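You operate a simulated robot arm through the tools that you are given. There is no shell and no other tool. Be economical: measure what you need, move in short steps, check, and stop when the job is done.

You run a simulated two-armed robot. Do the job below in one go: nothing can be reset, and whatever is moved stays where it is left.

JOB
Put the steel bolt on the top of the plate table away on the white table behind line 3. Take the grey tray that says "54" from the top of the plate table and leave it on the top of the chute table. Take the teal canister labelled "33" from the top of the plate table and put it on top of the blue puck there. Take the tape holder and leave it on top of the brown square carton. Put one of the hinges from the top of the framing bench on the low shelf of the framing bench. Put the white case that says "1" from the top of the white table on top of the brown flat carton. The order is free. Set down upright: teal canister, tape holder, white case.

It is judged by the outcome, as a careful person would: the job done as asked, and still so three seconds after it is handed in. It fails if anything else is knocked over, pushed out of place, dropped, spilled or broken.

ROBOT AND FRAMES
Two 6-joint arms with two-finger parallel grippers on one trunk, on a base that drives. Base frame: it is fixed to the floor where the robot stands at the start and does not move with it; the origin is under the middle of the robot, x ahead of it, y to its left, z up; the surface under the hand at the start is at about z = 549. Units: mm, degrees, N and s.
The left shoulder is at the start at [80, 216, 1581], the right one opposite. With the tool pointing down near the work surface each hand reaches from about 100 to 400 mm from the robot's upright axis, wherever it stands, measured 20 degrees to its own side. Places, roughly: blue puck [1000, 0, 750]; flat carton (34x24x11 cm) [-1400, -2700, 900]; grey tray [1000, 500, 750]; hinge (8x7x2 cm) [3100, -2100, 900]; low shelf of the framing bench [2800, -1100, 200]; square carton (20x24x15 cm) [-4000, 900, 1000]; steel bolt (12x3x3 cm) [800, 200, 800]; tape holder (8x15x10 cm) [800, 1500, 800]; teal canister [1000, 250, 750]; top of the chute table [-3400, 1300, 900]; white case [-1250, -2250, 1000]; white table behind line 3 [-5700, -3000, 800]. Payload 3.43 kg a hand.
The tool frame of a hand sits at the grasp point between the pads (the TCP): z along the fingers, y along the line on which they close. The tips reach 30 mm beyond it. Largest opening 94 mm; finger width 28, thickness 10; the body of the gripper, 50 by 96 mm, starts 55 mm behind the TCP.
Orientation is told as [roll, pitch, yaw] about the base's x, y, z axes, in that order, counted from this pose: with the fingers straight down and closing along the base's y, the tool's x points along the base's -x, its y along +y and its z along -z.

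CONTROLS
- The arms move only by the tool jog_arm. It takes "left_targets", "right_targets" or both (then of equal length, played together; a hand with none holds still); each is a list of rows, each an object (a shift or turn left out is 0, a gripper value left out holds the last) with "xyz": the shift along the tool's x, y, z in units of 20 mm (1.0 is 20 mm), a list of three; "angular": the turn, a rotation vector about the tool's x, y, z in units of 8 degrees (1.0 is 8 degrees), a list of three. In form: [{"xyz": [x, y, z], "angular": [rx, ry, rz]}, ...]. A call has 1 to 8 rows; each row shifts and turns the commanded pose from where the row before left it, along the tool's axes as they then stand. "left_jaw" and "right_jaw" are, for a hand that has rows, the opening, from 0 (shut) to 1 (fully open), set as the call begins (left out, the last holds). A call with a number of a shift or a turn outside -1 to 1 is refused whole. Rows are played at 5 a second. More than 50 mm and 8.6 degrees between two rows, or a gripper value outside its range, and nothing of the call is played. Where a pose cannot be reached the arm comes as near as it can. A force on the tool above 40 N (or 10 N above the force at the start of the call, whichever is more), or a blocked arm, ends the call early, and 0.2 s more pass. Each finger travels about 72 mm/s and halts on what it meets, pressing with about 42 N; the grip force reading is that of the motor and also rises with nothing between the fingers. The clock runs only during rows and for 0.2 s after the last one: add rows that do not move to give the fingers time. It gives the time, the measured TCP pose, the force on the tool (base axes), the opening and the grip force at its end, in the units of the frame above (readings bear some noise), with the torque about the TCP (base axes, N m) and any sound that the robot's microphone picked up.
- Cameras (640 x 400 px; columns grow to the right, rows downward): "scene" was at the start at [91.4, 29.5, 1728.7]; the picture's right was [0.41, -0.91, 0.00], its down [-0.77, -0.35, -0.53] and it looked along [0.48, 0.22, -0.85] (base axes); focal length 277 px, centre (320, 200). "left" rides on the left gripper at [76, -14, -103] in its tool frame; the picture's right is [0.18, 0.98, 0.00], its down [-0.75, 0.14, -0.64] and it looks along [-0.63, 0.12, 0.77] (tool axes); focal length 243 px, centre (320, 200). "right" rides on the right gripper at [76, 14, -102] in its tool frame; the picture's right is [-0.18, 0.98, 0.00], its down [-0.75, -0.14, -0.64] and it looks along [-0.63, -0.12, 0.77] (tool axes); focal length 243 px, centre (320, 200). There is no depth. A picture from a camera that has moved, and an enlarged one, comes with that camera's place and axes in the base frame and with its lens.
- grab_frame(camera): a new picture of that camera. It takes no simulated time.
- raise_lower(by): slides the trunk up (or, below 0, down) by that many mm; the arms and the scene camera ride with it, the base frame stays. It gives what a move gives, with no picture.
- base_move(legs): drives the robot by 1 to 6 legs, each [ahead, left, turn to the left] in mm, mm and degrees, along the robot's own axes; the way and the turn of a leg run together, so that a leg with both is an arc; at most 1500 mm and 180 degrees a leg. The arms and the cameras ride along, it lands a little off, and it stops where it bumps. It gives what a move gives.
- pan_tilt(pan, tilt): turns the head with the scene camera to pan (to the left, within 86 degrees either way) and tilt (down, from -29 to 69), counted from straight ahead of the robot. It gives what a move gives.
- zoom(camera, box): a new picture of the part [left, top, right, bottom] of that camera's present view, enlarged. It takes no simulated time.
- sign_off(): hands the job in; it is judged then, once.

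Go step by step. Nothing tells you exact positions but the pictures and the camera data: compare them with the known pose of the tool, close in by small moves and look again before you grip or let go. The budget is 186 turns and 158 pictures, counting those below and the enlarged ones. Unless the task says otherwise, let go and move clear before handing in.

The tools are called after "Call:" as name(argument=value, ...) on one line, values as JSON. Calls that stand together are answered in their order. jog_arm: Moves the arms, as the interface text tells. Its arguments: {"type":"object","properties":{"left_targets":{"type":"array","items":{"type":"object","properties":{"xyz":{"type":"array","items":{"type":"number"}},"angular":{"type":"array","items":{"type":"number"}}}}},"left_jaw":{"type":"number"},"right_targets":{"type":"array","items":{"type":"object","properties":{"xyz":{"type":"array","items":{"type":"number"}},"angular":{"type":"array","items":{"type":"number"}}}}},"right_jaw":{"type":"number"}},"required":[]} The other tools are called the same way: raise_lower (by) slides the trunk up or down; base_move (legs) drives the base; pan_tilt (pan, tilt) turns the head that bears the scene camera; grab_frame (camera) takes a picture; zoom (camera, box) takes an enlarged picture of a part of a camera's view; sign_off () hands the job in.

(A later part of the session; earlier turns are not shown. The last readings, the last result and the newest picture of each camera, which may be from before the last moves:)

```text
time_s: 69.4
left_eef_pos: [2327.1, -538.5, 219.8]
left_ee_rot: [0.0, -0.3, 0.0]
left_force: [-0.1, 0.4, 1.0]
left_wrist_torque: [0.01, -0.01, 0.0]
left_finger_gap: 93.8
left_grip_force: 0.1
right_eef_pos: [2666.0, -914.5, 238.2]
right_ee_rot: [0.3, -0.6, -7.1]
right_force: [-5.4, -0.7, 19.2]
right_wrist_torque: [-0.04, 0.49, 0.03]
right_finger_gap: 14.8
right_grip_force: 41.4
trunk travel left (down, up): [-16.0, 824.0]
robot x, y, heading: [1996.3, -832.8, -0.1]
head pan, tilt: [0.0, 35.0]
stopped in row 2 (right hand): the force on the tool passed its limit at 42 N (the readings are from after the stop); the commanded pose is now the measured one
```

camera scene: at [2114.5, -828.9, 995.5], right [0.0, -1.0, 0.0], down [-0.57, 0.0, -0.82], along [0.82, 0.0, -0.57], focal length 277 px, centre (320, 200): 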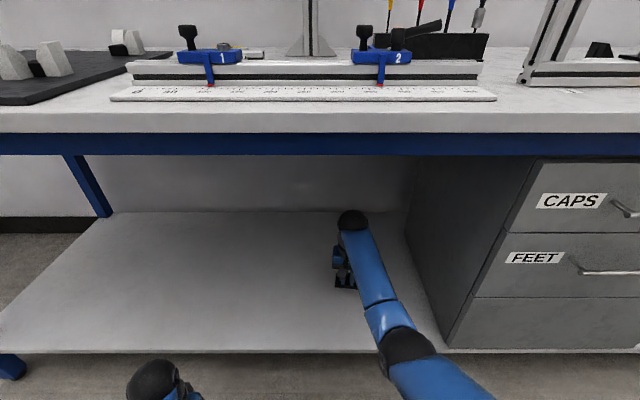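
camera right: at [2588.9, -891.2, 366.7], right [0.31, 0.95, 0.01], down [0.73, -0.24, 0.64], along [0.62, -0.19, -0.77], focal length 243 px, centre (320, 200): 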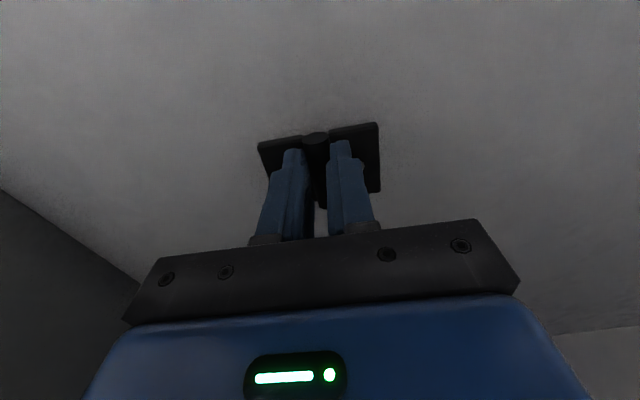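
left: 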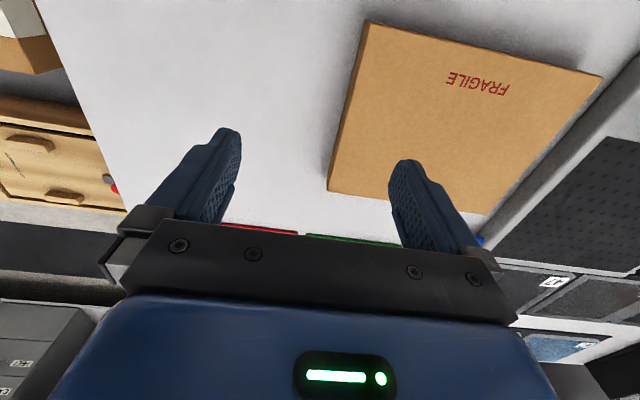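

Contact with the shelf. I ease up slightly, release, and lift.

Call:
jog_arm(right_targets=[{"xyz": [0, 0, -0.1]}, {}])

Call:
jog_arm(right_targets=[{}, {}, {}], right_jaw=0.5)

Call:
jog_arm(right_targets=[{"xyz": [0, 0, -1]}, {"xyz": [0, 0, -1]}, {"xyz": [0, 0, -1]}, {"xyz": [0, 0, -1]}, {"xyz": [0, 0, -1]}])

Call:
grab_frame(camera="right")

```text
time_s: 70.0
left_eef_pos: [2328.8, -538.5, 218.7]
left_ee_rot: [0.0, -0.2, 0.0]
left_force: [-0.5, -0.4, -0.1]
left_wrist_torque: [-0.01, 0.01, 0.0]
left_finger_gap: 94.0
left_grip_force: 0.1
right_eef_pos: [2667.4, -914.3, 238.0]
right_ee_rot: [0.3, -0.5, -7.3]
right_force: [6.4, 0.2, 15.2]
right_wrist_torque: [-0.03, 0.04, 0.01]
right_finger_gap: 14.7
right_grip_force: 42.1
trunk travel left (down, up): [-16.0, 824.0]
robot x, y, heading: [1997.5, -829.1, -0.1]
head pan, tilt: [0.0, 35.0]
```

```text
time_s: 70.8
left_eef_pos: [2328.1, -539.4, 219.5]
left_ee_rot: [0.0, -0.3, 0.1]
left_force: [0.7, 0.1, -0.9]
left_wrist_torque: [0.02, 0.01, 0.04]
left_finger_gap: 94.2
left_grip_force: 0.2
right_eef_pos: [2665.7, -912.9, 237.9]
right_ee_rot: [0.2, -0.5, -7.2]
right_force: [0.1, 7.8, 19.6]
right_wrist_torque: [-0.01, 0.19, -0.07]
right_finger_gap: 42.4
right_grip_force: 0.1
trunk travel left (down, up): [-16.0, 824.0]
robot x, y, heading: [1998.2, -826.2, 0.1]
head pan, tilt: [0.0, 35.0]
```

```text
time_s: 72.0
left_eef_pos: [2328.1, -539.0, 219.4]
left_ee_rot: [0.1, -0.2, -0.1]
left_force: [-0.6, -0.2, 0.5]
left_wrist_torque: [-0.03, 0.01, 0.01]
left_finger_gap: 94.0
left_grip_force: 0.1
right_eef_pos: [2666.2, -913.2, 336.8]
right_ee_rot: [0.1, -0.3, -7.1]
right_force: [0.6, -0.6, 0.1]
right_wrist_torque: [0.0, 0.03, 0.01]
right_finger_gap: 47.0
right_grip_force: 0.1
trunk travel left (down, up): [-16.0, 824.0]
robot x, y, heading: [1997.5, -832.0, 0.1]
head pan, tilt: [0.0, 35.0]
```

```text
127 pictures are left
camera right: at [2590.7, -889.0, 437.8], right [0.31, 0.95, 0.0], down [0.73, -0.24, 0.65], along [0.61, -0.2, -0.76], focal length 243 px, centre (320, 200)
```

right: 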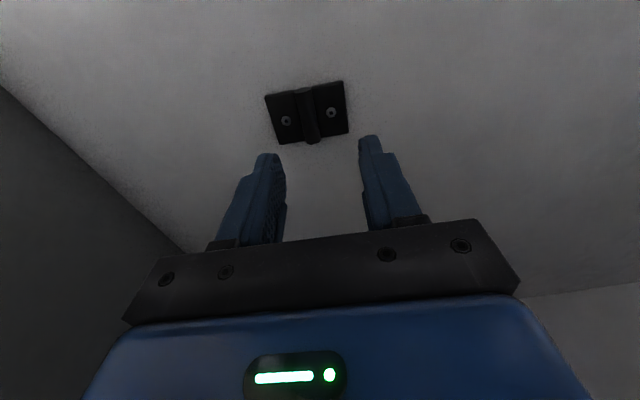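

The hinge rests flat on the low shelf. Next I back out, raise the trunk, turn around and go to the rear side of the plate table.

Call:
base_move(legs=[[-300, 0, 0]])

Call:
raise_lower(by=400)

Call:
raise_lower(by=350)

Call:
base_move(legs=[[0, 0, 180], [0, -850, 0]])

Call:
pan_tilt(pan=0, tilt=45)

Call:
grab_frame(camera="scene")

```text
time_s: 74.0
left_eef_pos: [2029.1, -538.4, 218.8]
left_ee_rot: [0.0, -0.2, 0.2]
left_force: [0.4, 0.4, 0.0]
left_wrist_torque: [0.01, -0.01, 0.0]
left_finger_gap: 94.2
left_grip_force: 0.1
right_eef_pos: [2366.9, -911.6, 335.8]
right_ee_rot: [0.3, -0.3, -7.1]
right_force: [-0.4, 1.3, 1.1]
right_wrist_torque: [-0.02, 0.02, -0.03]
right_finger_gap: 46.9
right_grip_force: 0.0
trunk travel left (down, up): [-16.0, 824.0]
robot x, y, heading: [1696.3, -832.9, 0.2]
head pan, tilt: [0.0, 35.0]
```

```text
time_s: 77.8
left_eef_pos: [2027.9, -538.5, 618.6]
left_ee_rot: [0.0, -0.3, 0.2]
left_force: [-0.6, -0.1, -0.5]
left_wrist_torque: [0.04, 0.02, -0.03]
left_finger_gap: 93.9
left_grip_force: 0.1
right_eef_pos: [2368.2, -913.1, 735.4]
right_ee_rot: [0.1, -0.2, -7.1]
right_force: [0.3, -0.6, 0.6]
right_wrist_torque: [0.01, 0.0, -0.02]
right_finger_gap: 47.1
right_grip_force: 0.1
trunk travel left (down, up): [-416.0, 424.0]
robot x, y, heading: [1694.1, -827.4, 0.2]
head pan, tilt: [0.0, 35.0]
```

```text
time_s: 81.3
left_eef_pos: [2028.7, -538.7, 968.2]
left_ee_rot: [0.1, -0.2, 0.1]
left_force: [0.1, 0.7, -0.5]
left_wrist_torque: [0.06, 0.03, -0.01]
left_finger_gap: 94.1
left_grip_force: 0.0
right_eef_pos: [2366.9, -912.1, 1085.5]
right_ee_rot: [0.1, -0.3, -7.1]
right_force: [-0.1, -0.9, 0.8]
right_wrist_torque: [-0.02, -0.01, 0.02]
right_finger_gap: 47.0
right_grip_force: 0.1
trunk travel left (down, up): [-766.0, 74.0]
robot x, y, heading: [1699.1, -828.0, 0.3]
head pan, tilt: [0.0, 35.0]
```

```text
time_s: 93.1
left_eef_pos: [1364.7, -277.5, 968.6]
left_ee_rot: [0.1, -0.2, -179.8]
left_force: [0.5, 0.3, 0.3]
left_wrist_torque: [0.0, -0.01, -0.03]
left_finger_gap: 93.9
left_grip_force: 0.1
right_eef_pos: [1027.2, 96.9, 1085.9]
right_ee_rot: [0.0, -0.3, 172.8]
right_force: [-0.5, 0.1, 0.3]
right_wrist_torque: [0.01, 0.0, 0.01]
right_finger_gap: 46.9
right_grip_force: 0.0
trunk travel left (down, up): [-766.0, 74.0]
robot x, y, heading: [1696.9, 12.3, -179.8]
head pan, tilt: [0.0, 35.0]
```

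```text
time_s: 93.8
left_eef_pos: [1365.2, -276.2, 969.0]
left_ee_rot: [0.1, -0.2, -179.8]
left_force: [-0.3, 1.1, -0.6]
left_wrist_torque: [-0.01, -0.01, 0.0]
left_finger_gap: 93.9
left_grip_force: 0.2
right_eef_pos: [1027.3, 97.8, 1086.2]
right_ee_rot: [0.2, -0.3, 173.0]
right_force: [0.0, -0.1, -0.4]
right_wrist_torque: [-0.01, -0.02, 0.0]
right_finger_gap: 47.0
right_grip_force: 0.1
trunk travel left (down, up): [-766.0, 74.0]
robot x, y, heading: [1696.2, 13.7, -179.7]
head pan, tilt: [0.0, 45.0]
```

```text
126 pictures are left
camera scene: at [1583.2, 16.2, 1700.8], right [0.0, 1.0, 0.0], down [0.71, 0.0, -0.71], along [-0.71, 0.0, -0.71], focal length 277 px, centre (320, 200)
```

scene: 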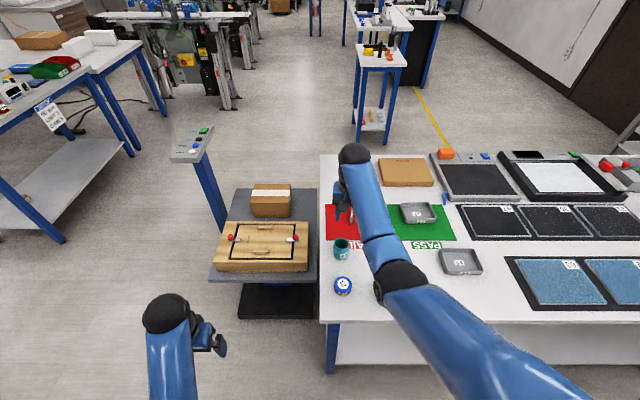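

Good view from the rear. I zoom to measure the puck, canister, tray and bolt precisely.

Call:
zoom(camera="scene", box=[310, 180, 410, 242])

Call:
zoom(camera="scene", box=[310, 225, 410, 335])

Call:
grab_frame(camera="right")

```text
6.40 times, centred on (360, 211) of scene
camera zoom: at [1583.2, 16.2, 1700.8], right [0.0, 1.0, 0.0], down [0.71, 0.0, -0.71], along [-0.71, 0.0, -0.71], focal length 1772 px, centre (64, 130)
```

zoom: 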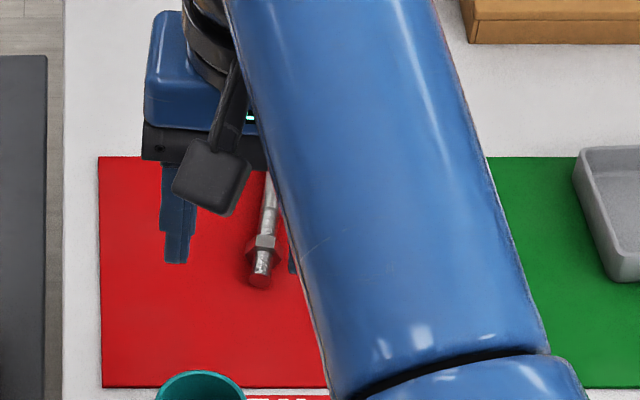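

```text
3.64 times, centred on (360, 280) of scene
camera zoom: at [1583.2, 16.2, 1700.8], right [0.0, 1.0, 0.0], down [0.71, 0.0, -0.71], along [-0.71, 0.0, -0.71], focal length 1006 px, centre (174, -91)
```

zoom: 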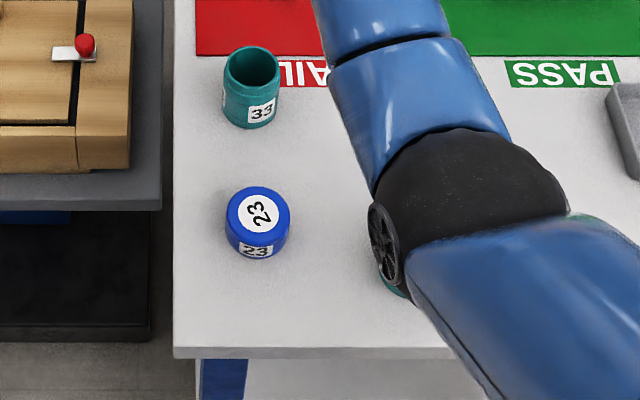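

```text
123 pictures are left
camera right: at [1101.3, 75.6, 1187.6], right [-0.3, -0.95, 0.0], down [-0.73, 0.23, 0.65], along [-0.62, 0.19, -0.76], focal length 243 px, centre (320, 200)
```

right: 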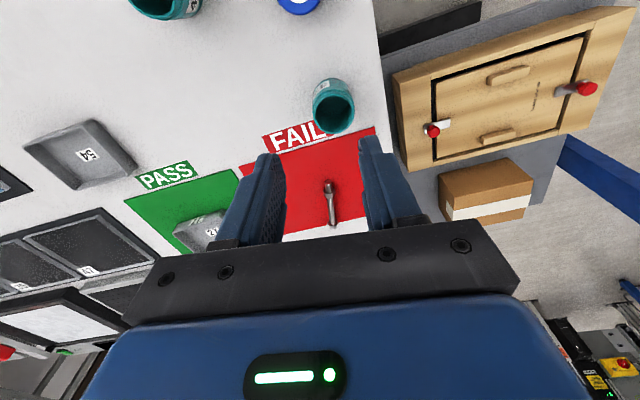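

Canister ≈ (990, 92), rim ≈ 880–900; puck top ≈ (1117, 95, 836). I lower the trunk, open the right gripper and move above the canister.

Call:
raise_lower(by=-100)

Call:
jog_arm(right_targets=[{"xyz": [-1, 0.25, 0]}, {"xyz": [-0.9, 0.24, 0]}, {}, {}], right_jaw=1)

Call:
grab_frame(camera="right")

Call:
grab_frame(camera="scene")

```text
time_s: 95.2
left_eef_pos: [1365.0, -275.9, 868.8]
left_ee_rot: [0.1, -0.2, -179.8]
left_force: [0.5, -0.3, -0.4]
left_wrist_torque: [-0.01, -0.01, 0.0]
left_finger_gap: 94.1
left_grip_force: 0.1
right_eef_pos: [1027.8, 98.8, 986.6]
right_ee_rot: [0.2, -0.4, 172.9]
right_force: [-0.1, -0.1, 0.3]
right_wrist_torque: [0.01, 0.01, 0.03]
right_finger_gap: 47.3
right_grip_force: 0.1
trunk travel left (down, up): [-666.0, 174.0]
robot x, y, heading: [1693.6, 14.3, -179.8]
head pan, tilt: [0.0, 45.0]
```

```text
time_s: 96.2
left_eef_pos: [1365.5, -275.5, 869.2]
left_ee_rot: [0.2, -0.2, -179.8]
left_force: [-0.9, 0.1, -0.8]
left_wrist_torque: [-0.02, -0.03, -0.04]
left_finger_gap: 94.2
left_grip_force: 0.0
right_eef_pos: [987.7, 91.0, 986.6]
right_ee_rot: [0.1, -0.4, 172.9]
right_force: [0.3, -0.2, 0.4]
right_wrist_torque: [-0.02, 0.02, -0.02]
right_finger_gap: 93.9
right_grip_force: 0.0
trunk travel left (down, up): [-666.0, 174.0]
robot x, y, heading: [1693.6, 15.9, -179.7]
head pan, tilt: [0.0, 45.0]
```

```text
122 pictures are left
camera right: at [1061.9, 70.2, 1088.2], right [-0.3, -0.95, 0.0], down [-0.73, 0.23, 0.65], along [-0.62, 0.19, -0.76], focal length 243 px, centre (320, 200)
```

right: 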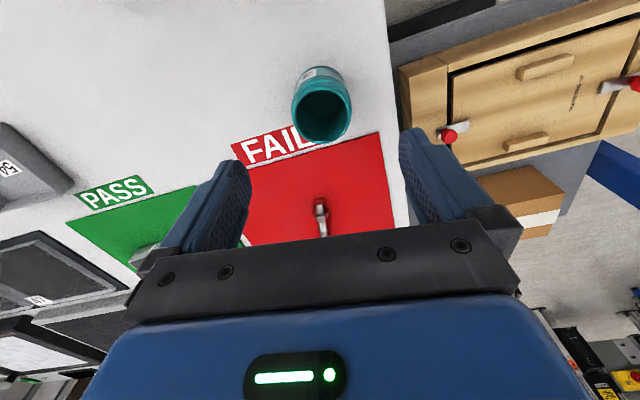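

```text
121 pictures are left
camera scene: at [1583.3, 16.5, 1600.7], right [0.0, 1.0, 0.0], down [0.71, 0.0, -0.71], along [-0.71, 0.0, -0.71], focal length 277 px, centre (320, 200)
```

scene: 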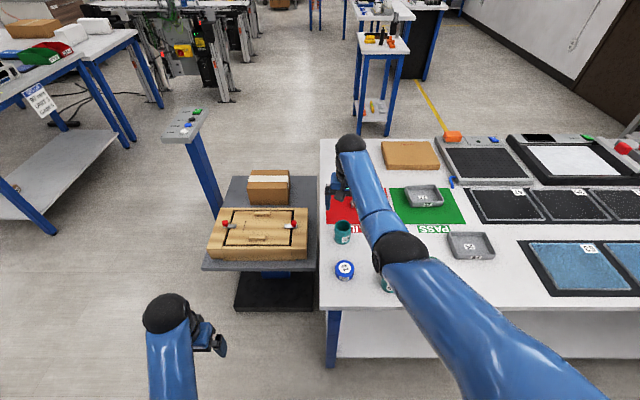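

Call:
jog_arm(right_targets=[{"xyz": [0.35, 0, 0.9]}, {"xyz": [0, 0, 1]}, {"xyz": [0, 0, 1]}, {"xyz": [0, 0, 1]}])

Call:
grab_frame(camera="right")

```text
time_s: 97.2
left_eef_pos: [1365.8, -274.5, 869.2]
left_ee_rot: [0.1, -0.3, -179.8]
left_force: [-0.1, 0.0, 0.6]
left_wrist_torque: [0.02, -0.01, 0.0]
left_finger_gap: 94.0
left_grip_force: 0.0
right_eef_pos: [994.5, 91.8, 907.9]
right_ee_rot: [0.1, -0.3, 173.0]
right_force: [-0.3, -1.0, -0.7]
right_wrist_torque: [0.01, -0.01, 0.0]
right_finger_gap: 94.0
right_grip_force: 0.0
trunk travel left (down, up): [-666.0, 174.0]
robot x, y, heading: [1697.6, 15.5, -179.8]
head pan, tilt: [0.0, 45.0]
```

```text
120 pictures are left
camera right: at [1068.5, 70.3, 1010.0], right [-0.3, -0.95, 0.0], down [-0.73, 0.23, 0.65], along [-0.62, 0.19, -0.76], focal length 243 px, centre (320, 200)
```

right: 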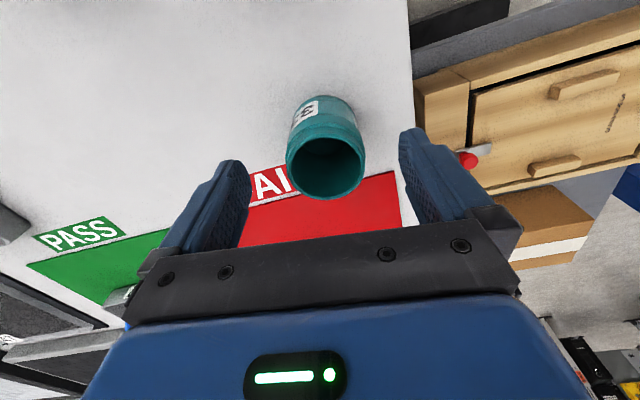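

Aligned. I descend around it and close.

Call:
jog_arm(right_targets=[{"xyz": [0, 0, 0.9]}, {"xyz": [0, 0, 0.9]}, {"xyz": [0, 0, 0.8]}])

Call:
jog_arm(right_targets=[{}, {}, {}, {}], right_jaw=0)

Call:
grab_frame(camera="right")

```text
time_s: 98.0
left_eef_pos: [1365.4, -276.8, 869.1]
left_ee_rot: [0.0, -0.2, -179.8]
left_force: [-0.2, -0.2, -0.4]
left_wrist_torque: [-0.05, 0.0, 0.0]
left_finger_gap: 93.7
left_grip_force: 0.1
right_eef_pos: [1002.3, 93.2, 858.7]
right_ee_rot: [0.2, -0.4, 172.8]
right_force: [-0.1, 0.1, -0.1]
right_wrist_torque: [-0.03, 0.01, -0.03]
right_finger_gap: 94.0
right_grip_force: 0.0
right hand out of reach, approached as far as the arm can: row 3
trunk travel left (down, up): [-666.0, 174.0]
robot x, y, heading: [1694.6, 14.7, -179.8]
head pan, tilt: [0.0, 45.0]
```

```text
time_s: 99.0
left_eef_pos: [1365.4, -275.9, 869.0]
left_ee_rot: [0.0, -0.2, -179.8]
left_force: [0.5, -0.7, 0.5]
left_wrist_torque: [0.0, 0.0, -0.02]
left_finger_gap: 94.0
left_grip_force: 0.0
right_eef_pos: [1002.5, 92.5, 860.1]
right_ee_rot: [0.1, -0.4, 172.8]
right_force: [1.4, -0.2, 0.8]
right_wrist_torque: [0.04, 0.0, -0.02]
right_finger_gap: 50.3
right_grip_force: 42.3
trunk travel left (down, up): [-666.0, 174.0]
robot x, y, heading: [1695.8, 15.1, -179.8]
head pan, tilt: [0.0, 45.0]
```

```text
119 pictures are left
camera right: at [1076.6, 71.9, 961.2], right [-0.3, -0.95, 0.0], down [-0.73, 0.23, 0.65], along [-0.62, 0.19, -0.76], focal length 243 px, centre (320, 200)
```

right: 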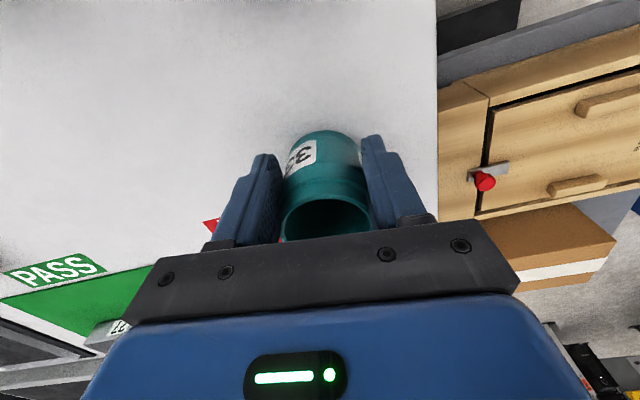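

Gripped (50 mm). I lift 70 mm and move back over the puck.

Call:
jog_arm(right_targets=[{"xyz": [0, 0, -1]}, {"xyz": [0, 0, -1]}, {"xyz": [0, 0, -1]}, {"xyz": [0.5, 0, -0.5]}])

Call:
jog_arm(right_targets=[{"xyz": [1, -0.14, 0]}, {"xyz": [1, -0.14, 0]}, {"xyz": [1, -0.14, 0]}, {"xyz": [1, -0.14, 0]}, {"xyz": [1, -0.14, 0]}, {"xyz": [0.6, -0.1, 0]}])

Call:
grab_frame(camera="right")

Call:
zoom(camera="scene", box=[280, 180, 440, 300])

```text
time_s: 100.0
left_eef_pos: [1366.0, -275.8, 868.4]
left_ee_rot: [0.1, -0.2, -179.8]
left_force: [-0.2, 0.5, 0.0]
left_wrist_torque: [0.0, 0.02, -0.04]
left_finger_gap: 94.0
left_grip_force: 0.1
right_eef_pos: [983.0, 84.5, 919.3]
right_ee_rot: [0.1, -0.1, 172.9]
right_force: [-0.2, -0.2, -1.5]
right_wrist_torque: [-0.06, -0.05, -0.01]
right_finger_gap: 50.5
right_grip_force: 42.5
right hand out of reach, approached as far as the arm can: row 1, 2, 3, 4
trunk travel left (down, up): [-666.0, 174.0]
robot x, y, heading: [1697.4, 16.8, -180.1]
head pan, tilt: [0.0, 45.0]
```

```text
time_s: 101.4
left_eef_pos: [1364.8, -275.8, 867.2]
left_ee_rot: [0.1, -0.2, -179.8]
left_force: [0.0, 0.1, -0.6]
left_wrist_torque: [0.0, 0.01, -0.03]
left_finger_gap: 93.9
left_grip_force: 0.0
right_eef_pos: [991.0, 73.9, 899.1]
right_ee_rot: [0.1, -0.2, 172.8]
right_force: [-0.6, 0.3, -0.6]
right_wrist_torque: [0.01, -0.04, 0.04]
right_finger_gap: 50.2
right_grip_force: 42.0
right hand out of reach, approached as far as the arm can: row 1, 2, 3, 4, 5, 6
trunk travel left (down, up): [-666.0, 174.0]
robot x, y, heading: [1695.2, 17.1, -179.8]
head pan, tilt: [0.0, 45.0]
```

```text
118 pictures are left
camera right: at [1066.4, 51.9, 1001.5], right [-0.3, -0.95, 0.0], down [-0.73, 0.23, 0.64], along [-0.61, 0.19, -0.76], focal length 243 px, centre (320, 200)
```

right: 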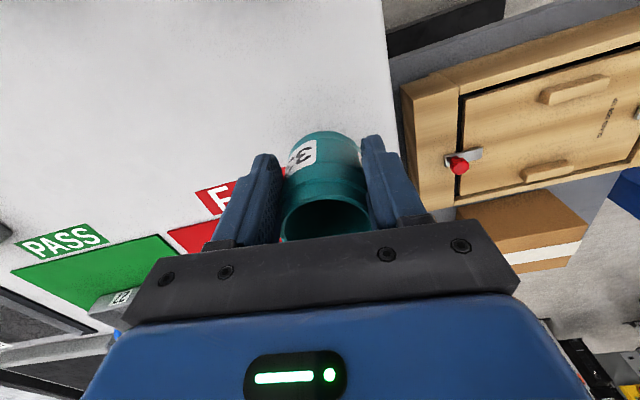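

```text
3.33 times, centred on (360, 240) of scene
camera zoom: at [1583.1, 16.4, 1600.7], right [0.0, 1.0, 0.0], down [0.71, 0.0, -0.71], along [-0.71, 0.0, -0.71], focal length 923 px, centre (187, 67)
```

zoom: 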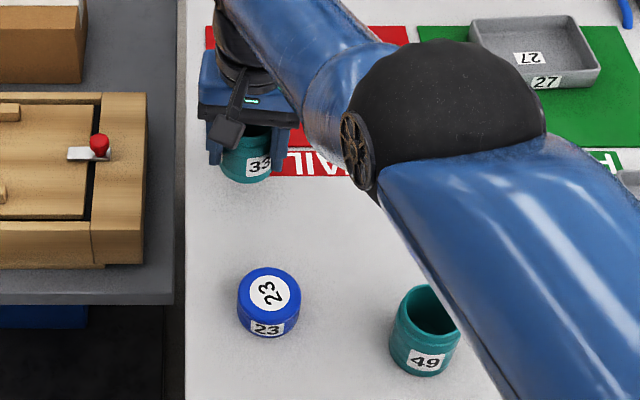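

The arm solver is stuck near full stretch while retracting, so I'll move using the trunk and base instead. First I raise the trunk 40 mm and check the hand holds.

Call:
raise_lower(by=40)

Call:
jog_arm(right_targets=[{}, {}, {}])

```text
time_s: 102.2
left_eef_pos: [1365.4, -275.1, 908.4]
left_ee_rot: [-0.1, -0.2, -179.8]
left_force: [-0.2, -0.5, 0.1]
left_wrist_torque: [0.01, -0.01, -0.01]
left_finger_gap: 93.9
left_grip_force: 0.0
right_eef_pos: [992.6, 74.6, 939.7]
right_ee_rot: [0.1, -0.2, 172.9]
right_force: [0.0, 0.3, -0.6]
right_wrist_torque: [0.01, 0.01, -0.03]
right_finger_gap: 50.1
right_grip_force: 42.2
trunk travel left (down, up): [-706.0, 134.0]
robot x, y, heading: [1697.1, 15.9, -179.6]
head pan, tilt: [0.0, 45.0]
```

```text
time_s: 103.0
left_eef_pos: [1365.1, -276.2, 909.7]
left_ee_rot: [0.0, -0.1, -179.8]
left_force: [-0.2, 0.4, -0.6]
left_wrist_torque: [-0.04, -0.01, -0.01]
left_finger_gap: 93.9
left_grip_force: 0.0
right_eef_pos: [990.8, 74.3, 940.6]
right_ee_rot: [0.1, -0.1, 172.9]
right_force: [-0.7, 0.2, -0.2]
right_wrist_torque: [0.02, -0.03, -0.01]
right_finger_gap: 50.0
right_grip_force: 41.9
trunk travel left (down, up): [-706.0, 134.0]
robot x, y, heading: [1698.1, 21.2, -179.9]
head pan, tilt: [0.0, 45.0]
```

Call:
jog_arm(right_targets=[{"xyz": [0.5, 0, 0]}, {"xyz": [0.5, 0, 0]}, {"xyz": [0.5, 0, 0]}, {"xyz": [0.5, 0, 0]}])

```text
time_s: 104.0
left_eef_pos: [1365.1, -275.5, 908.2]
left_ee_rot: [-0.1, -0.2, -179.8]
left_force: [0.0, -0.5, 1.1]
left_wrist_torque: [-0.03, 0.0, 0.0]
left_finger_gap: 93.8
left_grip_force: 0.0
right_eef_pos: [1001.1, 60.2, 927.0]
right_ee_rot: [0.1, -0.2, 172.9]
right_force: [-0.4, 0.0, -1.0]
right_wrist_torque: [0.02, -0.03, 0.03]
right_finger_gap: 50.2
right_grip_force: 42.5
right hand out of reach, approached as far as the arm can: row 1, 2, 3, 4
trunk travel left (down, up): [-706.0, 134.0]
robot x, y, heading: [1694.0, 17.8, -180.0]
head pan, tilt: [0.0, 45.0]
```

The right arm is at full stretch, so base motion is safer. I drive back 132 mm and shift toward +y 34 mm to bring the canister over the puck.

Call:
base_move(legs=[[-132, -34, 0]])

Call:
zoom(camera="scene", box=[260, 180, 420, 300])

Call:
grab_frame(camera="right")

```text
time_s: 105.3
left_eef_pos: [1494.5, -241.7, 908.4]
left_ee_rot: [0.0, -0.1, -179.8]
left_force: [-1.1, 0.0, -0.5]
left_wrist_torque: [0.01, 0.01, 0.03]
left_finger_gap: 94.0
left_grip_force: 0.2
right_eef_pos: [1130.6, 94.5, 925.7]
right_ee_rot: [0.1, -0.1, 172.9]
right_force: [-0.8, -0.1, -0.4]
right_wrist_torque: [0.01, -0.03, 0.01]
right_finger_gap: 49.4
right_grip_force: 41.7
trunk travel left (down, up): [-706.0, 134.0]
robot x, y, heading: [1828.8, 53.7, -179.9]
head pan, tilt: [0.0, 45.0]
```

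```text
3.33 times, centred on (340, 240) of scene
camera zoom: at [1711.4, 49.4, 1640.3], right [0.0, 1.0, 0.0], down [0.71, 0.0, -0.7], along [-0.7, 0.0, -0.71], focal length 923 px, centre (253, 67)
```

zoom: 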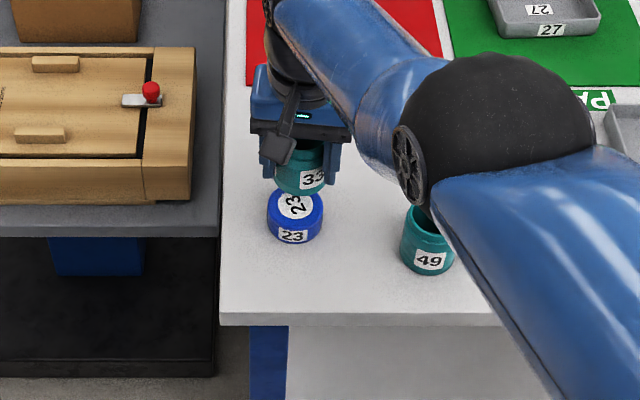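

```text
115 pictures are left
camera right: at [1204.2, 72.0, 1028.2], right [-0.3, -0.95, 0.0], down [-0.73, 0.23, 0.64], along [-0.61, 0.19, -0.77], focal length 243 px, centre (320, 200)
```

right: 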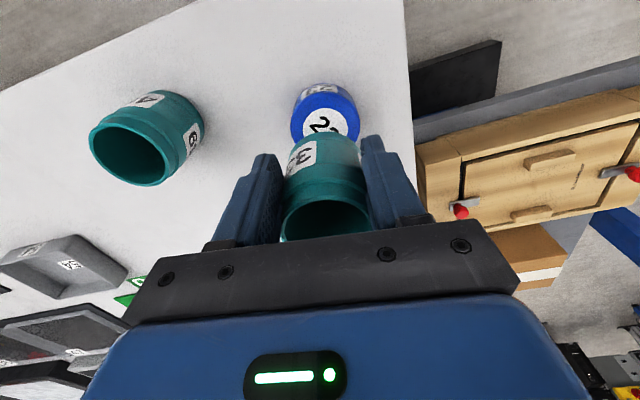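

Canister is about 11 mm short of the puck centre. I nudge the base back and lower the trunk.

Call:
base_move(legs=[[-12, 0, 0]])

Call:
raise_lower(by=-20)

Call:
zoom(camera="scene", box=[290, 190, 390, 262])

Call:
grab_frame(camera="right")

```text
time_s: 106.0
left_eef_pos: [1506.9, -242.6, 907.1]
left_ee_rot: [0.2, -0.1, -179.8]
left_force: [-0.5, 0.0, 0.0]
left_wrist_torque: [-0.01, -0.03, 0.02]
left_finger_gap: 93.7
left_grip_force: 0.1
right_eef_pos: [1142.2, 95.1, 926.5]
right_ee_rot: [0.1, 0.0, 172.9]
right_force: [0.1, -0.2, 0.3]
right_wrist_torque: [-0.01, -0.03, 0.01]
right_finger_gap: 49.8
right_grip_force: 41.9
trunk travel left (down, up): [-706.0, 134.0]
robot x, y, heading: [1835.2, 51.1, -179.9]
head pan, tilt: [0.0, 45.0]
```

```text
time_s: 106.7
left_eef_pos: [1507.5, -242.2, 890.3]
left_ee_rot: [0.0, -0.1, -179.8]
left_force: [0.7, -0.7, 1.0]
left_wrist_torque: [0.03, -0.01, 0.0]
left_finger_gap: 94.1
left_grip_force: 0.1
right_eef_pos: [1143.6, 95.5, 907.4]
right_ee_rot: [0.1, -0.2, 172.9]
right_force: [0.3, -0.7, -0.6]
right_wrist_torque: [0.02, -0.02, -0.01]
right_finger_gap: 49.5
right_grip_force: 42.3
trunk travel left (down, up): [-686.0, 154.0]
robot x, y, heading: [1838.5, 52.3, -180.0]
head pan, tilt: [0.0, 45.0]
```

```text
5.56 times, centred on (340, 226) of scene
camera zoom: at [1725.0, 50.4, 1620.5], right [0.0, 1.0, 0.0], down [0.71, 0.0, -0.71], along [-0.71, 0.0, -0.71], focal length 1538 px, centre (209, 56)
```

zoom: 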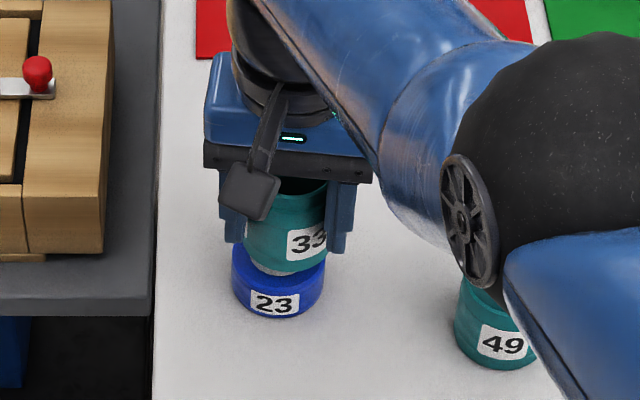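

```text
113 pictures are left
camera right: at [1217.0, 72.7, 1009.0], right [-0.3, -0.95, 0.0], down [-0.73, 0.23, 0.64], along [-0.61, 0.19, -0.77], focal length 243 px, centre (320, 200)
```

right: 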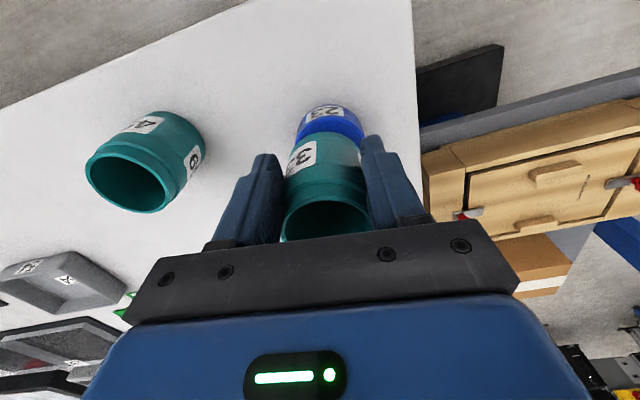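

Nearly centred; a few mm too far in +y. I correct and lower onto the puck.

Call:
base_move(legs=[[4, 5, 0]])

Call:
raise_lower(by=-7)

Call:
zoom(camera="scene", box=[290, 190, 390, 262])

```text
time_s: 107.5
left_eef_pos: [1505.2, -246.0, 890.1]
left_ee_rot: [0.1, -0.4, -179.7]
left_force: [1.0, 0.2, 0.2]
left_wrist_torque: [0.01, 0.06, 0.0]
left_finger_gap: 94.3
left_grip_force: 0.0
right_eef_pos: [1141.5, 90.9, 909.1]
right_ee_rot: [0.3, -0.2, 173.0]
right_force: [0.2, 1.1, 0.0]
right_wrist_torque: [-0.01, 0.01, 0.01]
right_finger_gap: 49.4
right_grip_force: 42.1
trunk travel left (down, up): [-686.0, 154.0]
robot x, y, heading: [1836.9, 47.0, -180.1]
head pan, tilt: [0.0, 45.0]
```

```text
time_s: 108.0
left_eef_pos: [1504.0, -247.8, 881.5]
left_ee_rot: [0.1, -0.2, -179.9]
left_force: [0.2, -0.5, 0.4]
left_wrist_torque: [0.03, 0.03, 0.06]
left_finger_gap: 93.9
left_grip_force: 0.1
right_eef_pos: [1138.5, 89.8, 900.3]
right_ee_rot: [0.1, -0.2, 172.9]
right_force: [1.0, -0.8, -0.6]
right_wrist_torque: [0.01, 0.0, 0.01]
right_finger_gap: 49.3
right_grip_force: 42.1
trunk travel left (down, up): [-679.0, 161.0]
robot x, y, heading: [1834.6, 43.7, -179.7]
head pan, tilt: [0.0, 45.0]
```

```text
5.56 times, centred on (340, 226) of scene
camera zoom: at [1722.3, 45.4, 1613.7], right [0.0, 1.0, 0.0], down [0.71, 0.0, -0.71], along [-0.71, 0.0, -0.71], focal length 1538 px, centre (209, 56)
```

zoom: 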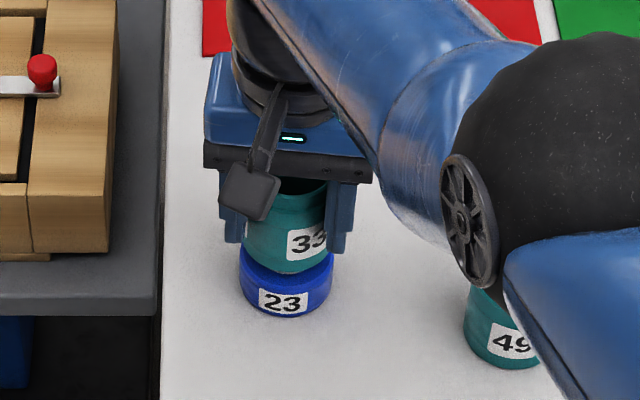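

Call:
raise_lower(by=-4)

Call:
raise_lower(by=-3)

Call:
raise_lower(by=-3)

Call:
zoom(camera="scene", box=[290, 190, 390, 262])

```text
time_s: 108.5
left_eef_pos: [1504.5, -247.5, 878.0]
left_ee_rot: [0.1, -0.1, -179.8]
left_force: [0.6, 0.5, -0.1]
left_wrist_torque: [0.01, 0.02, 0.03]
left_finger_gap: 94.0
left_grip_force: 0.1
right_eef_pos: [1140.3, 89.9, 897.3]
right_ee_rot: [0.1, -0.3, 172.9]
right_force: [0.4, -0.4, -0.7]
right_wrist_torque: [0.03, -0.04, 0.01]
right_finger_gap: 49.3
right_grip_force: 41.8
trunk travel left (down, up): [-675.0, 165.0]
robot x, y, heading: [1832.3, 46.1, -179.8]
head pan, tilt: [0.0, 45.0]
```

```text
time_s: 109.1
left_eef_pos: [1505.0, -247.0, 875.1]
left_ee_rot: [0.1, -0.1, -179.9]
left_force: [-0.2, 0.2, -0.3]
left_wrist_torque: [0.0, 0.01, -0.03]
left_finger_gap: 93.9
left_grip_force: 0.0
right_eef_pos: [1140.8, 88.8, 893.8]
right_ee_rot: [0.1, -0.2, 172.8]
right_force: [-0.5, 0.6, 0.4]
right_wrist_torque: [0.04, -0.02, -0.01]
right_finger_gap: 49.4
right_grip_force: 42.0
trunk travel left (down, up): [-672.0, 168.0]
robot x, y, heading: [1838.4, 42.7, -180.2]
head pan, tilt: [0.0, 45.0]
```

```text
time_s: 109.6
left_eef_pos: [1505.0, -247.0, 872.5]
left_ee_rot: [0.1, -0.2, -179.8]
left_force: [-0.8, 0.5, -0.8]
left_wrist_torque: [0.02, 0.0, 0.01]
left_finger_gap: 93.8
left_grip_force: 0.0
right_eef_pos: [1140.6, 89.9, 891.6]
right_ee_rot: [0.1, -0.4, 172.9]
right_force: [0.7, 0.5, 4.2]
right_wrist_torque: [0.13, 0.04, -0.04]
right_finger_gap: 49.4
right_grip_force: 41.9
trunk travel left (down, up): [-669.0, 171.0]
robot x, y, heading: [1833.5, 44.3, -180.0]
head pan, tilt: [0.0, 45.0]
```

```text
5.56 times, centred on (340, 226) of scene
camera zoom: at [1723.5, 45.3, 1603.8], right [0.0, 1.0, 0.0], down [0.71, 0.0, -0.71], along [-0.71, 0.0, -0.71], focal length 1538 px, centre (209, 56)
```

zoom: 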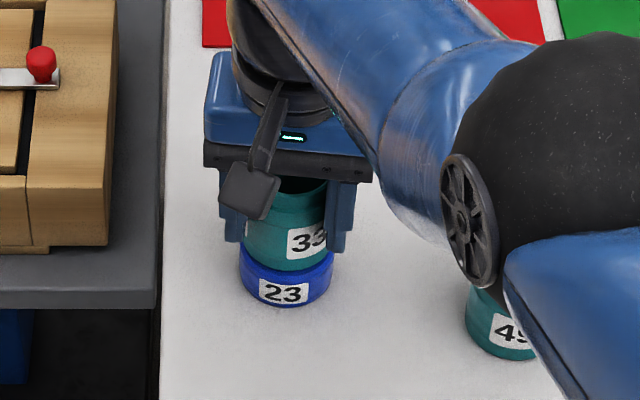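

Contact (4 N). I release and raise the trunk clear.

Call:
jog_arm(right_targets=[{}, {}, {}, {}], right_jaw=1)

Call:
raise_lower(by=130)

Call:
grab_frame(camera="scene")

Call:
grab_frame(camera="right")

```text
time_s: 110.6
left_eef_pos: [1504.2, -246.4, 871.7]
left_ee_rot: [0.2, -0.2, -179.8]
left_force: [-0.1, -0.2, -0.4]
left_wrist_torque: [0.01, 0.02, 0.01]
left_finger_gap: 94.3
left_grip_force: 0.1
right_eef_pos: [1140.6, 90.3, 890.8]
right_ee_rot: [0.0, -0.3, 172.9]
right_force: [0.2, 0.4, 0.7]
right_wrist_torque: [0.01, 0.0, -0.02]
right_finger_gap: 94.0
right_grip_force: 0.1
trunk travel left (down, up): [-669.0, 171.0]
robot x, y, heading: [1837.8, 46.4, -180.0]
head pan, tilt: [0.0, 45.0]
```

```text
time_s: 112.2
left_eef_pos: [1504.5, -248.0, 1002.3]
left_ee_rot: [0.1, -0.3, -179.8]
left_force: [0.3, -1.0, 0.4]
left_wrist_torque: [0.01, -0.04, 0.0]
left_finger_gap: 94.3
left_grip_force: 0.1
right_eef_pos: [1140.7, 90.2, 1020.8]
right_ee_rot: [0.1, -0.2, 172.8]
right_force: [-0.3, -0.3, 0.2]
right_wrist_torque: [-0.02, 0.03, 0.02]
right_finger_gap: 93.9
right_grip_force: 0.1
trunk travel left (down, up): [-799.0, 41.0]
robot x, y, heading: [1837.9, 43.6, -180.2]
head pan, tilt: [0.0, 45.0]
```

```text
110 pictures are left
camera scene: at [1722.7, 45.3, 1733.7], right [0.0, 1.0, 0.0], down [0.71, 0.0, -0.71], along [-0.71, 0.0, -0.71], focal length 277 px, centre (320, 200)
```

scene: 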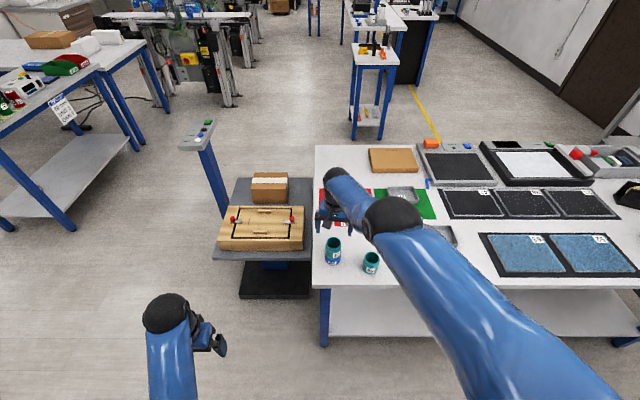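

```text
109 pictures are left
camera right: at [1214.0, 67.7, 1122.6], right [-0.3, -0.95, 0.0], down [-0.73, 0.23, 0.64], along [-0.61, 0.19, -0.76], focal length 243 px, centre (320, 200)
```

right: 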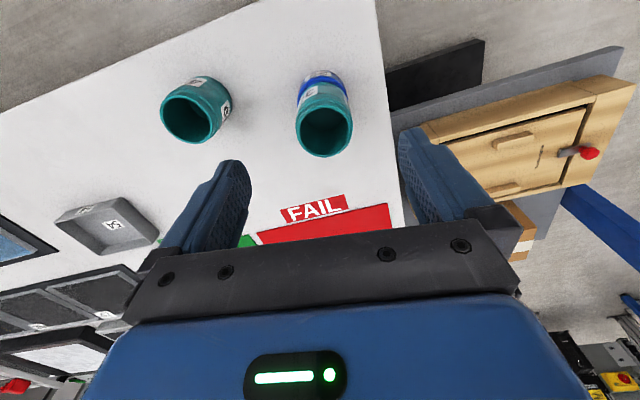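

Canister 33 sits squarely on the puck. Next is tray 54: I strafe toward it, and test retracting the right arm to unlock it.

Call:
base_move(legs=[[0, -400, 0]])

Call:
jog_arm(right_targets=[{"xyz": [1, -0.3, -0.5], "angular": [0, 0, -0.45]}, {"xyz": [1, -0.3, -0.5], "angular": [0, 0, -0.45]}, {"xyz": [1, -0.3, -0.5]}, {"xyz": [1, -0.3, -0.5]}, {"xyz": [1, -0.3, -0.5]}, {"xyz": [1, -0.3, -0.5]}])

Call:
grab_frame(camera="scene")

Call:
grab_frame(camera="right")

```text
time_s: 114.6
left_eef_pos: [1504.1, 148.3, 1001.2]
left_ee_rot: [-0.1, -0.1, 180.0]
left_force: [0.0, -0.7, -1.0]
left_wrist_torque: [0.04, 0.0, 0.0]
left_finger_gap: 93.9
left_grip_force: 0.0
right_eef_pos: [1139.5, 485.5, 1020.4]
right_ee_rot: [0.1, -0.2, 172.8]
right_force: [-0.9, -0.1, -0.3]
right_wrist_torque: [0.01, 0.06, -0.02]
right_finger_gap: 94.1
right_grip_force: 0.0
trunk travel left (down, up): [-799.0, 41.0]
robot x, y, heading: [1836.2, 439.5, 179.9]
head pan, tilt: [0.0, 45.0]
```

```text
time_s: 116.0
left_eef_pos: [1504.8, 149.6, 1001.4]
left_ee_rot: [0.2, -0.2, -180.1]
left_force: [0.4, 0.3, 0.0]
left_wrist_torque: [-0.03, -0.01, 0.01]
left_finger_gap: 94.3
left_grip_force: 0.0
right_eef_pos: [1140.3, 484.2, 1025.4]
right_ee_rot: [0.1, -0.2, 180.0]
right_force: [-0.3, 0.1, 0.2]
right_wrist_torque: [0.0, -0.03, 0.01]
right_finger_gap: 94.2
right_grip_force: 0.1
right hand out of reach, approached as far as the arm can: row 1, 2, 3, 4, 5, 6
trunk travel left (down, up): [-799.0, 41.0]
robot x, y, heading: [1836.6, 440.3, 179.7]
head pan, tilt: [0.0, 45.0]
```

```text
108 pictures are left
camera scene: at [1722.6, 441.4, 1733.7], right [0.0, 1.0, 0.0], down [0.71, 0.0, -0.71], along [-0.71, 0.0, -0.71], focal length 277 px, centre (320, 200)
```

scene: 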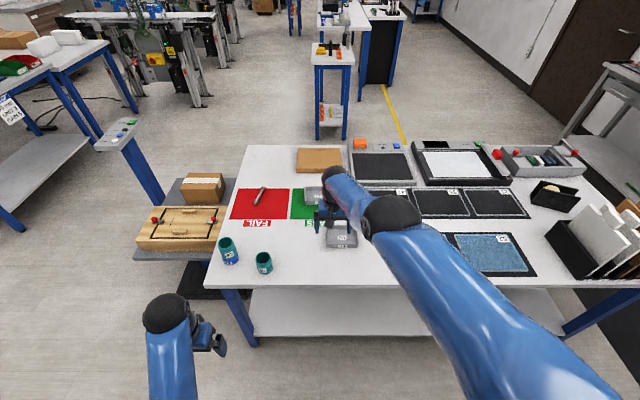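

```text
107 pictures are left
camera right: at [1215.7, 471.0, 1127.7], right [-0.18, -0.98, 0.0], down [-0.75, 0.14, 0.64], along [-0.63, 0.12, -0.77], focal length 243 px, centre (320, 200)
```

right: 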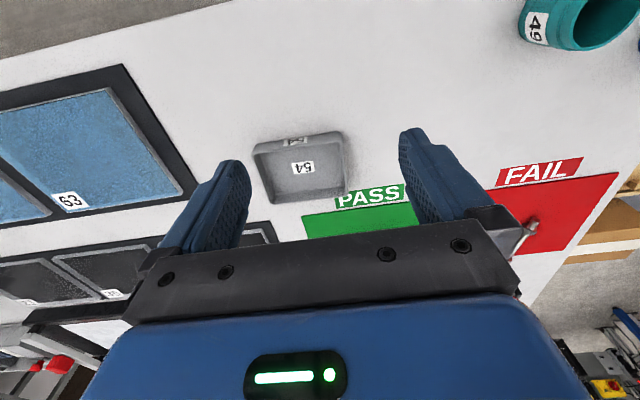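

The arm is locked at the straight singularity. I try escaping with a downward-plus-inward move over clear table space.

Call:
jog_arm(right_targets=[{"xyz": [0.8, 0, 0.9]}, {"xyz": [0.8, 0, 0.9]}, {"xyz": [0.8, 0, 0.9]}, {"xyz": [0.8, 0, 0.9]}, {"xyz": [0.8, 0, 0.5]}, {"xyz": [0.8, 0, 0]}, {"xyz": [0.8, 0, 0]}, {"xyz": [0.8, 0, 0]}])

```text
time_s: 117.8
left_eef_pos: [1502.6, 150.2, 1002.3]
left_ee_rot: [0.1, -0.2, 179.9]
left_force: [0.3, -0.3, -0.4]
left_wrist_torque: [0.0, 0.06, 0.01]
left_finger_gap: 94.1
left_grip_force: 0.1
right_eef_pos: [1205.3, 463.5, 909.5]
right_ee_rot: [0.0, -0.2, 180.0]
right_force: [0.3, 0.2, -0.2]
right_wrist_torque: [0.0, 0.0, -0.01]
right_finger_gap: 94.1
right_grip_force: 0.2
right hand out of reach, approached as far as the arm can: row 1, 2, 3, 4, 5, 6, 7, 8
trunk travel left (down, up): [-799.0, 41.0]
robot x, y, heading: [1837.7, 438.7, 179.7]
head pan, tilt: [0.0, 45.0]
```

Call:
jog_arm(right_targets=[{"xyz": [0, -0.5, -1]}, {"xyz": [0, -0.5, -1]}, {"xyz": [0, -0.5, -1]}, {"xyz": [0, 0, -1]}])

Call:
jog_arm(right_targets=[{"angular": [0, 1, 0]}, {"angular": [0, 1, 0]}, {"angular": [0, 1, 0]}])

Call:
jog_arm(right_targets=[{"angular": [0, -1, 0]}, {"angular": [0, -1, 0]}, {"angular": [0, -1, 0]}])

```text
time_s: 118.8
left_eef_pos: [1503.7, 148.9, 1001.4]
left_ee_rot: [0.0, -0.2, 180.0]
left_force: [0.1, 0.1, -0.2]
left_wrist_torque: [0.0, 0.02, 0.0]
left_finger_gap: 94.0
left_grip_force: 0.0
right_eef_pos: [1165.7, 481.8, 966.6]
right_ee_rot: [0.1, -0.1, 179.9]
right_force: [0.2, 1.0, 0.4]
right_wrist_torque: [-0.02, -0.02, -0.02]
right_finger_gap: 94.0
right_grip_force: 0.1
right hand out of reach, approached as far as the arm can: row 1, 2, 3, 4
trunk travel left (down, up): [-799.0, 41.0]
robot x, y, heading: [1833.0, 441.3, 180.2]
head pan, tilt: [0.0, 45.0]
```

```text
time_s: 119.6
left_eef_pos: [1503.7, 149.5, 1001.3]
left_ee_rot: [0.1, -0.3, -180.1]
left_force: [0.0, 0.8, 0.9]
left_wrist_torque: [-0.01, -0.01, 0.0]
left_finger_gap: 93.7
left_grip_force: 0.0
right_eef_pos: [1235.0, 501.2, 997.2]
right_ee_rot: [0.1, 24.0, -180.0]
right_force: [0.4, 0.5, -0.3]
right_wrist_torque: [0.04, 0.0, 0.0]
right_finger_gap: 94.0
right_grip_force: 0.1
right hand out of reach, approached as far as the arm can: row 1, 2, 3
trunk travel left (down, up): [-799.0, 41.0]
robot x, y, heading: [1837.1, 441.6, 180.0]
head pan, tilt: [0.0, 45.0]
```

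```text
time_s: 120.4
left_eef_pos: [1504.0, 150.0, 1003.2]
left_ee_rot: [0.1, -0.2, -179.9]
left_force: [0.2, 0.7, 0.0]
left_wrist_torque: [-0.01, 0.03, 0.01]
left_finger_gap: 94.0
left_grip_force: 0.0
right_eef_pos: [1236.5, 502.0, 998.0]
right_ee_rot: [0.0, -0.2, 180.0]
right_force: [-0.7, 0.0, -0.1]
right_wrist_torque: [-0.05, 0.01, -0.03]
right_finger_gap: 93.9
right_grip_force: 0.0
trunk travel left (down, up): [-799.0, 41.0]
robot x, y, heading: [1834.3, 440.8, 179.9]
head pan, tilt: [0.0, 45.0]
```

Freed. Tray 54 spans about x 983–1079, y 468–600; I'll pinch its short wall at y≈468. I drive in and lower the trunk.

Call:
base_move(legs=[[203, 34, 0]])

Call:
raise_lower(by=-80)

Call:
jog_arm(right_targets=[{}, {}, {}], right_jaw=0.45)

Call:
grab_frame(camera="right")

Call:
zoom(camera="scene", box=[260, 140, 460, 265])

```text
time_s: 122.1
left_eef_pos: [1304.2, 115.7, 1003.6]
left_ee_rot: [0.2, -0.4, -179.9]
left_force: [0.3, -0.8, 0.4]
left_wrist_torque: [-0.02, 0.02, 0.0]
left_finger_gap: 93.6
left_grip_force: 0.1
right_eef_pos: [1036.9, 468.9, 998.3]
right_ee_rot: [0.1, -0.4, -180.0]
right_force: [-0.8, -0.7, 0.8]
right_wrist_torque: [-0.02, 0.04, 0.01]
right_finger_gap: 94.2
right_grip_force: 0.0
trunk travel left (down, up): [-799.0, 41.0]
robot x, y, heading: [1631.0, 406.3, 180.1]
head pan, tilt: [0.0, 45.0]
```

```text
time_s: 123.2
left_eef_pos: [1301.9, 115.2, 921.4]
left_ee_rot: [0.1, -0.2, -179.9]
left_force: [0.1, 0.2, -0.4]
left_wrist_torque: [0.03, 0.01, 0.01]
left_finger_gap: 94.0
left_grip_force: 0.0
right_eef_pos: [1033.7, 466.7, 916.7]
right_ee_rot: [0.1, -0.2, -179.9]
right_force: [-0.1, -0.3, -0.1]
right_wrist_torque: [0.01, 0.03, 0.01]
right_finger_gap: 93.9
right_grip_force: 0.0
trunk travel left (down, up): [-719.0, 121.0]
robot x, y, heading: [1631.2, 409.3, 179.8]
head pan, tilt: [0.0, 45.0]
```

```text
time_s: 124.0
left_eef_pos: [1301.4, 116.2, 922.1]
left_ee_rot: [0.0, -0.1, -180.0]
left_force: [0.3, 0.7, -0.3]
left_wrist_torque: [0.0, 0.0, -0.01]
left_finger_gap: 94.1
left_grip_force: 0.1
right_eef_pos: [1032.8, 467.8, 917.2]
right_ee_rot: [0.0, -0.2, -180.0]
right_force: [-0.3, -0.1, -0.2]
right_wrist_torque: [0.0, -0.02, 0.04]
right_finger_gap: 42.4
right_grip_force: 0.1
trunk travel left (down, up): [-719.0, 121.0]
robot x, y, heading: [1634.4, 405.8, 180.0]
head pan, tilt: [0.0, 45.0]
```

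```text
106 pictures are left
camera right: at [1108.9, 454.7, 1018.9], right [-0.18, -0.98, 0.0], down [-0.75, 0.14, 0.64], along [-0.63, 0.12, -0.76], focal length 243 px, centre (320, 200)
```

right: 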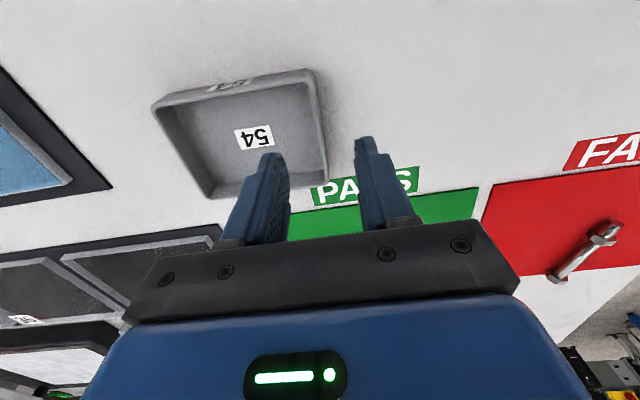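

```text
3.20 times, centred on (360, 202) of scene
camera zoom: at [1519.8, 408.0, 1653.8], right [0.0, 1.0, 0.0], down [0.71, 0.0, -0.71], along [-0.71, 0.0, -0.71], focal length 886 px, centre (192, 192)
```

zoom: 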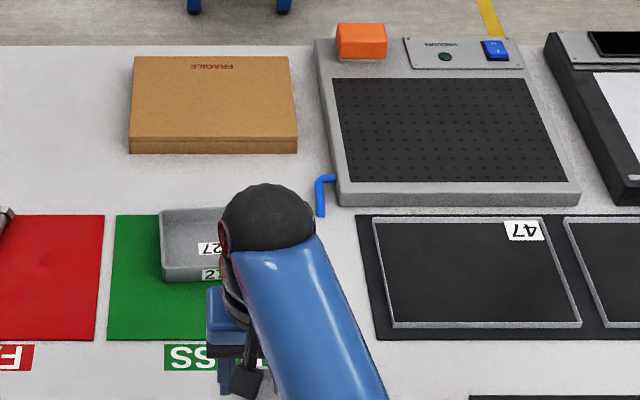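

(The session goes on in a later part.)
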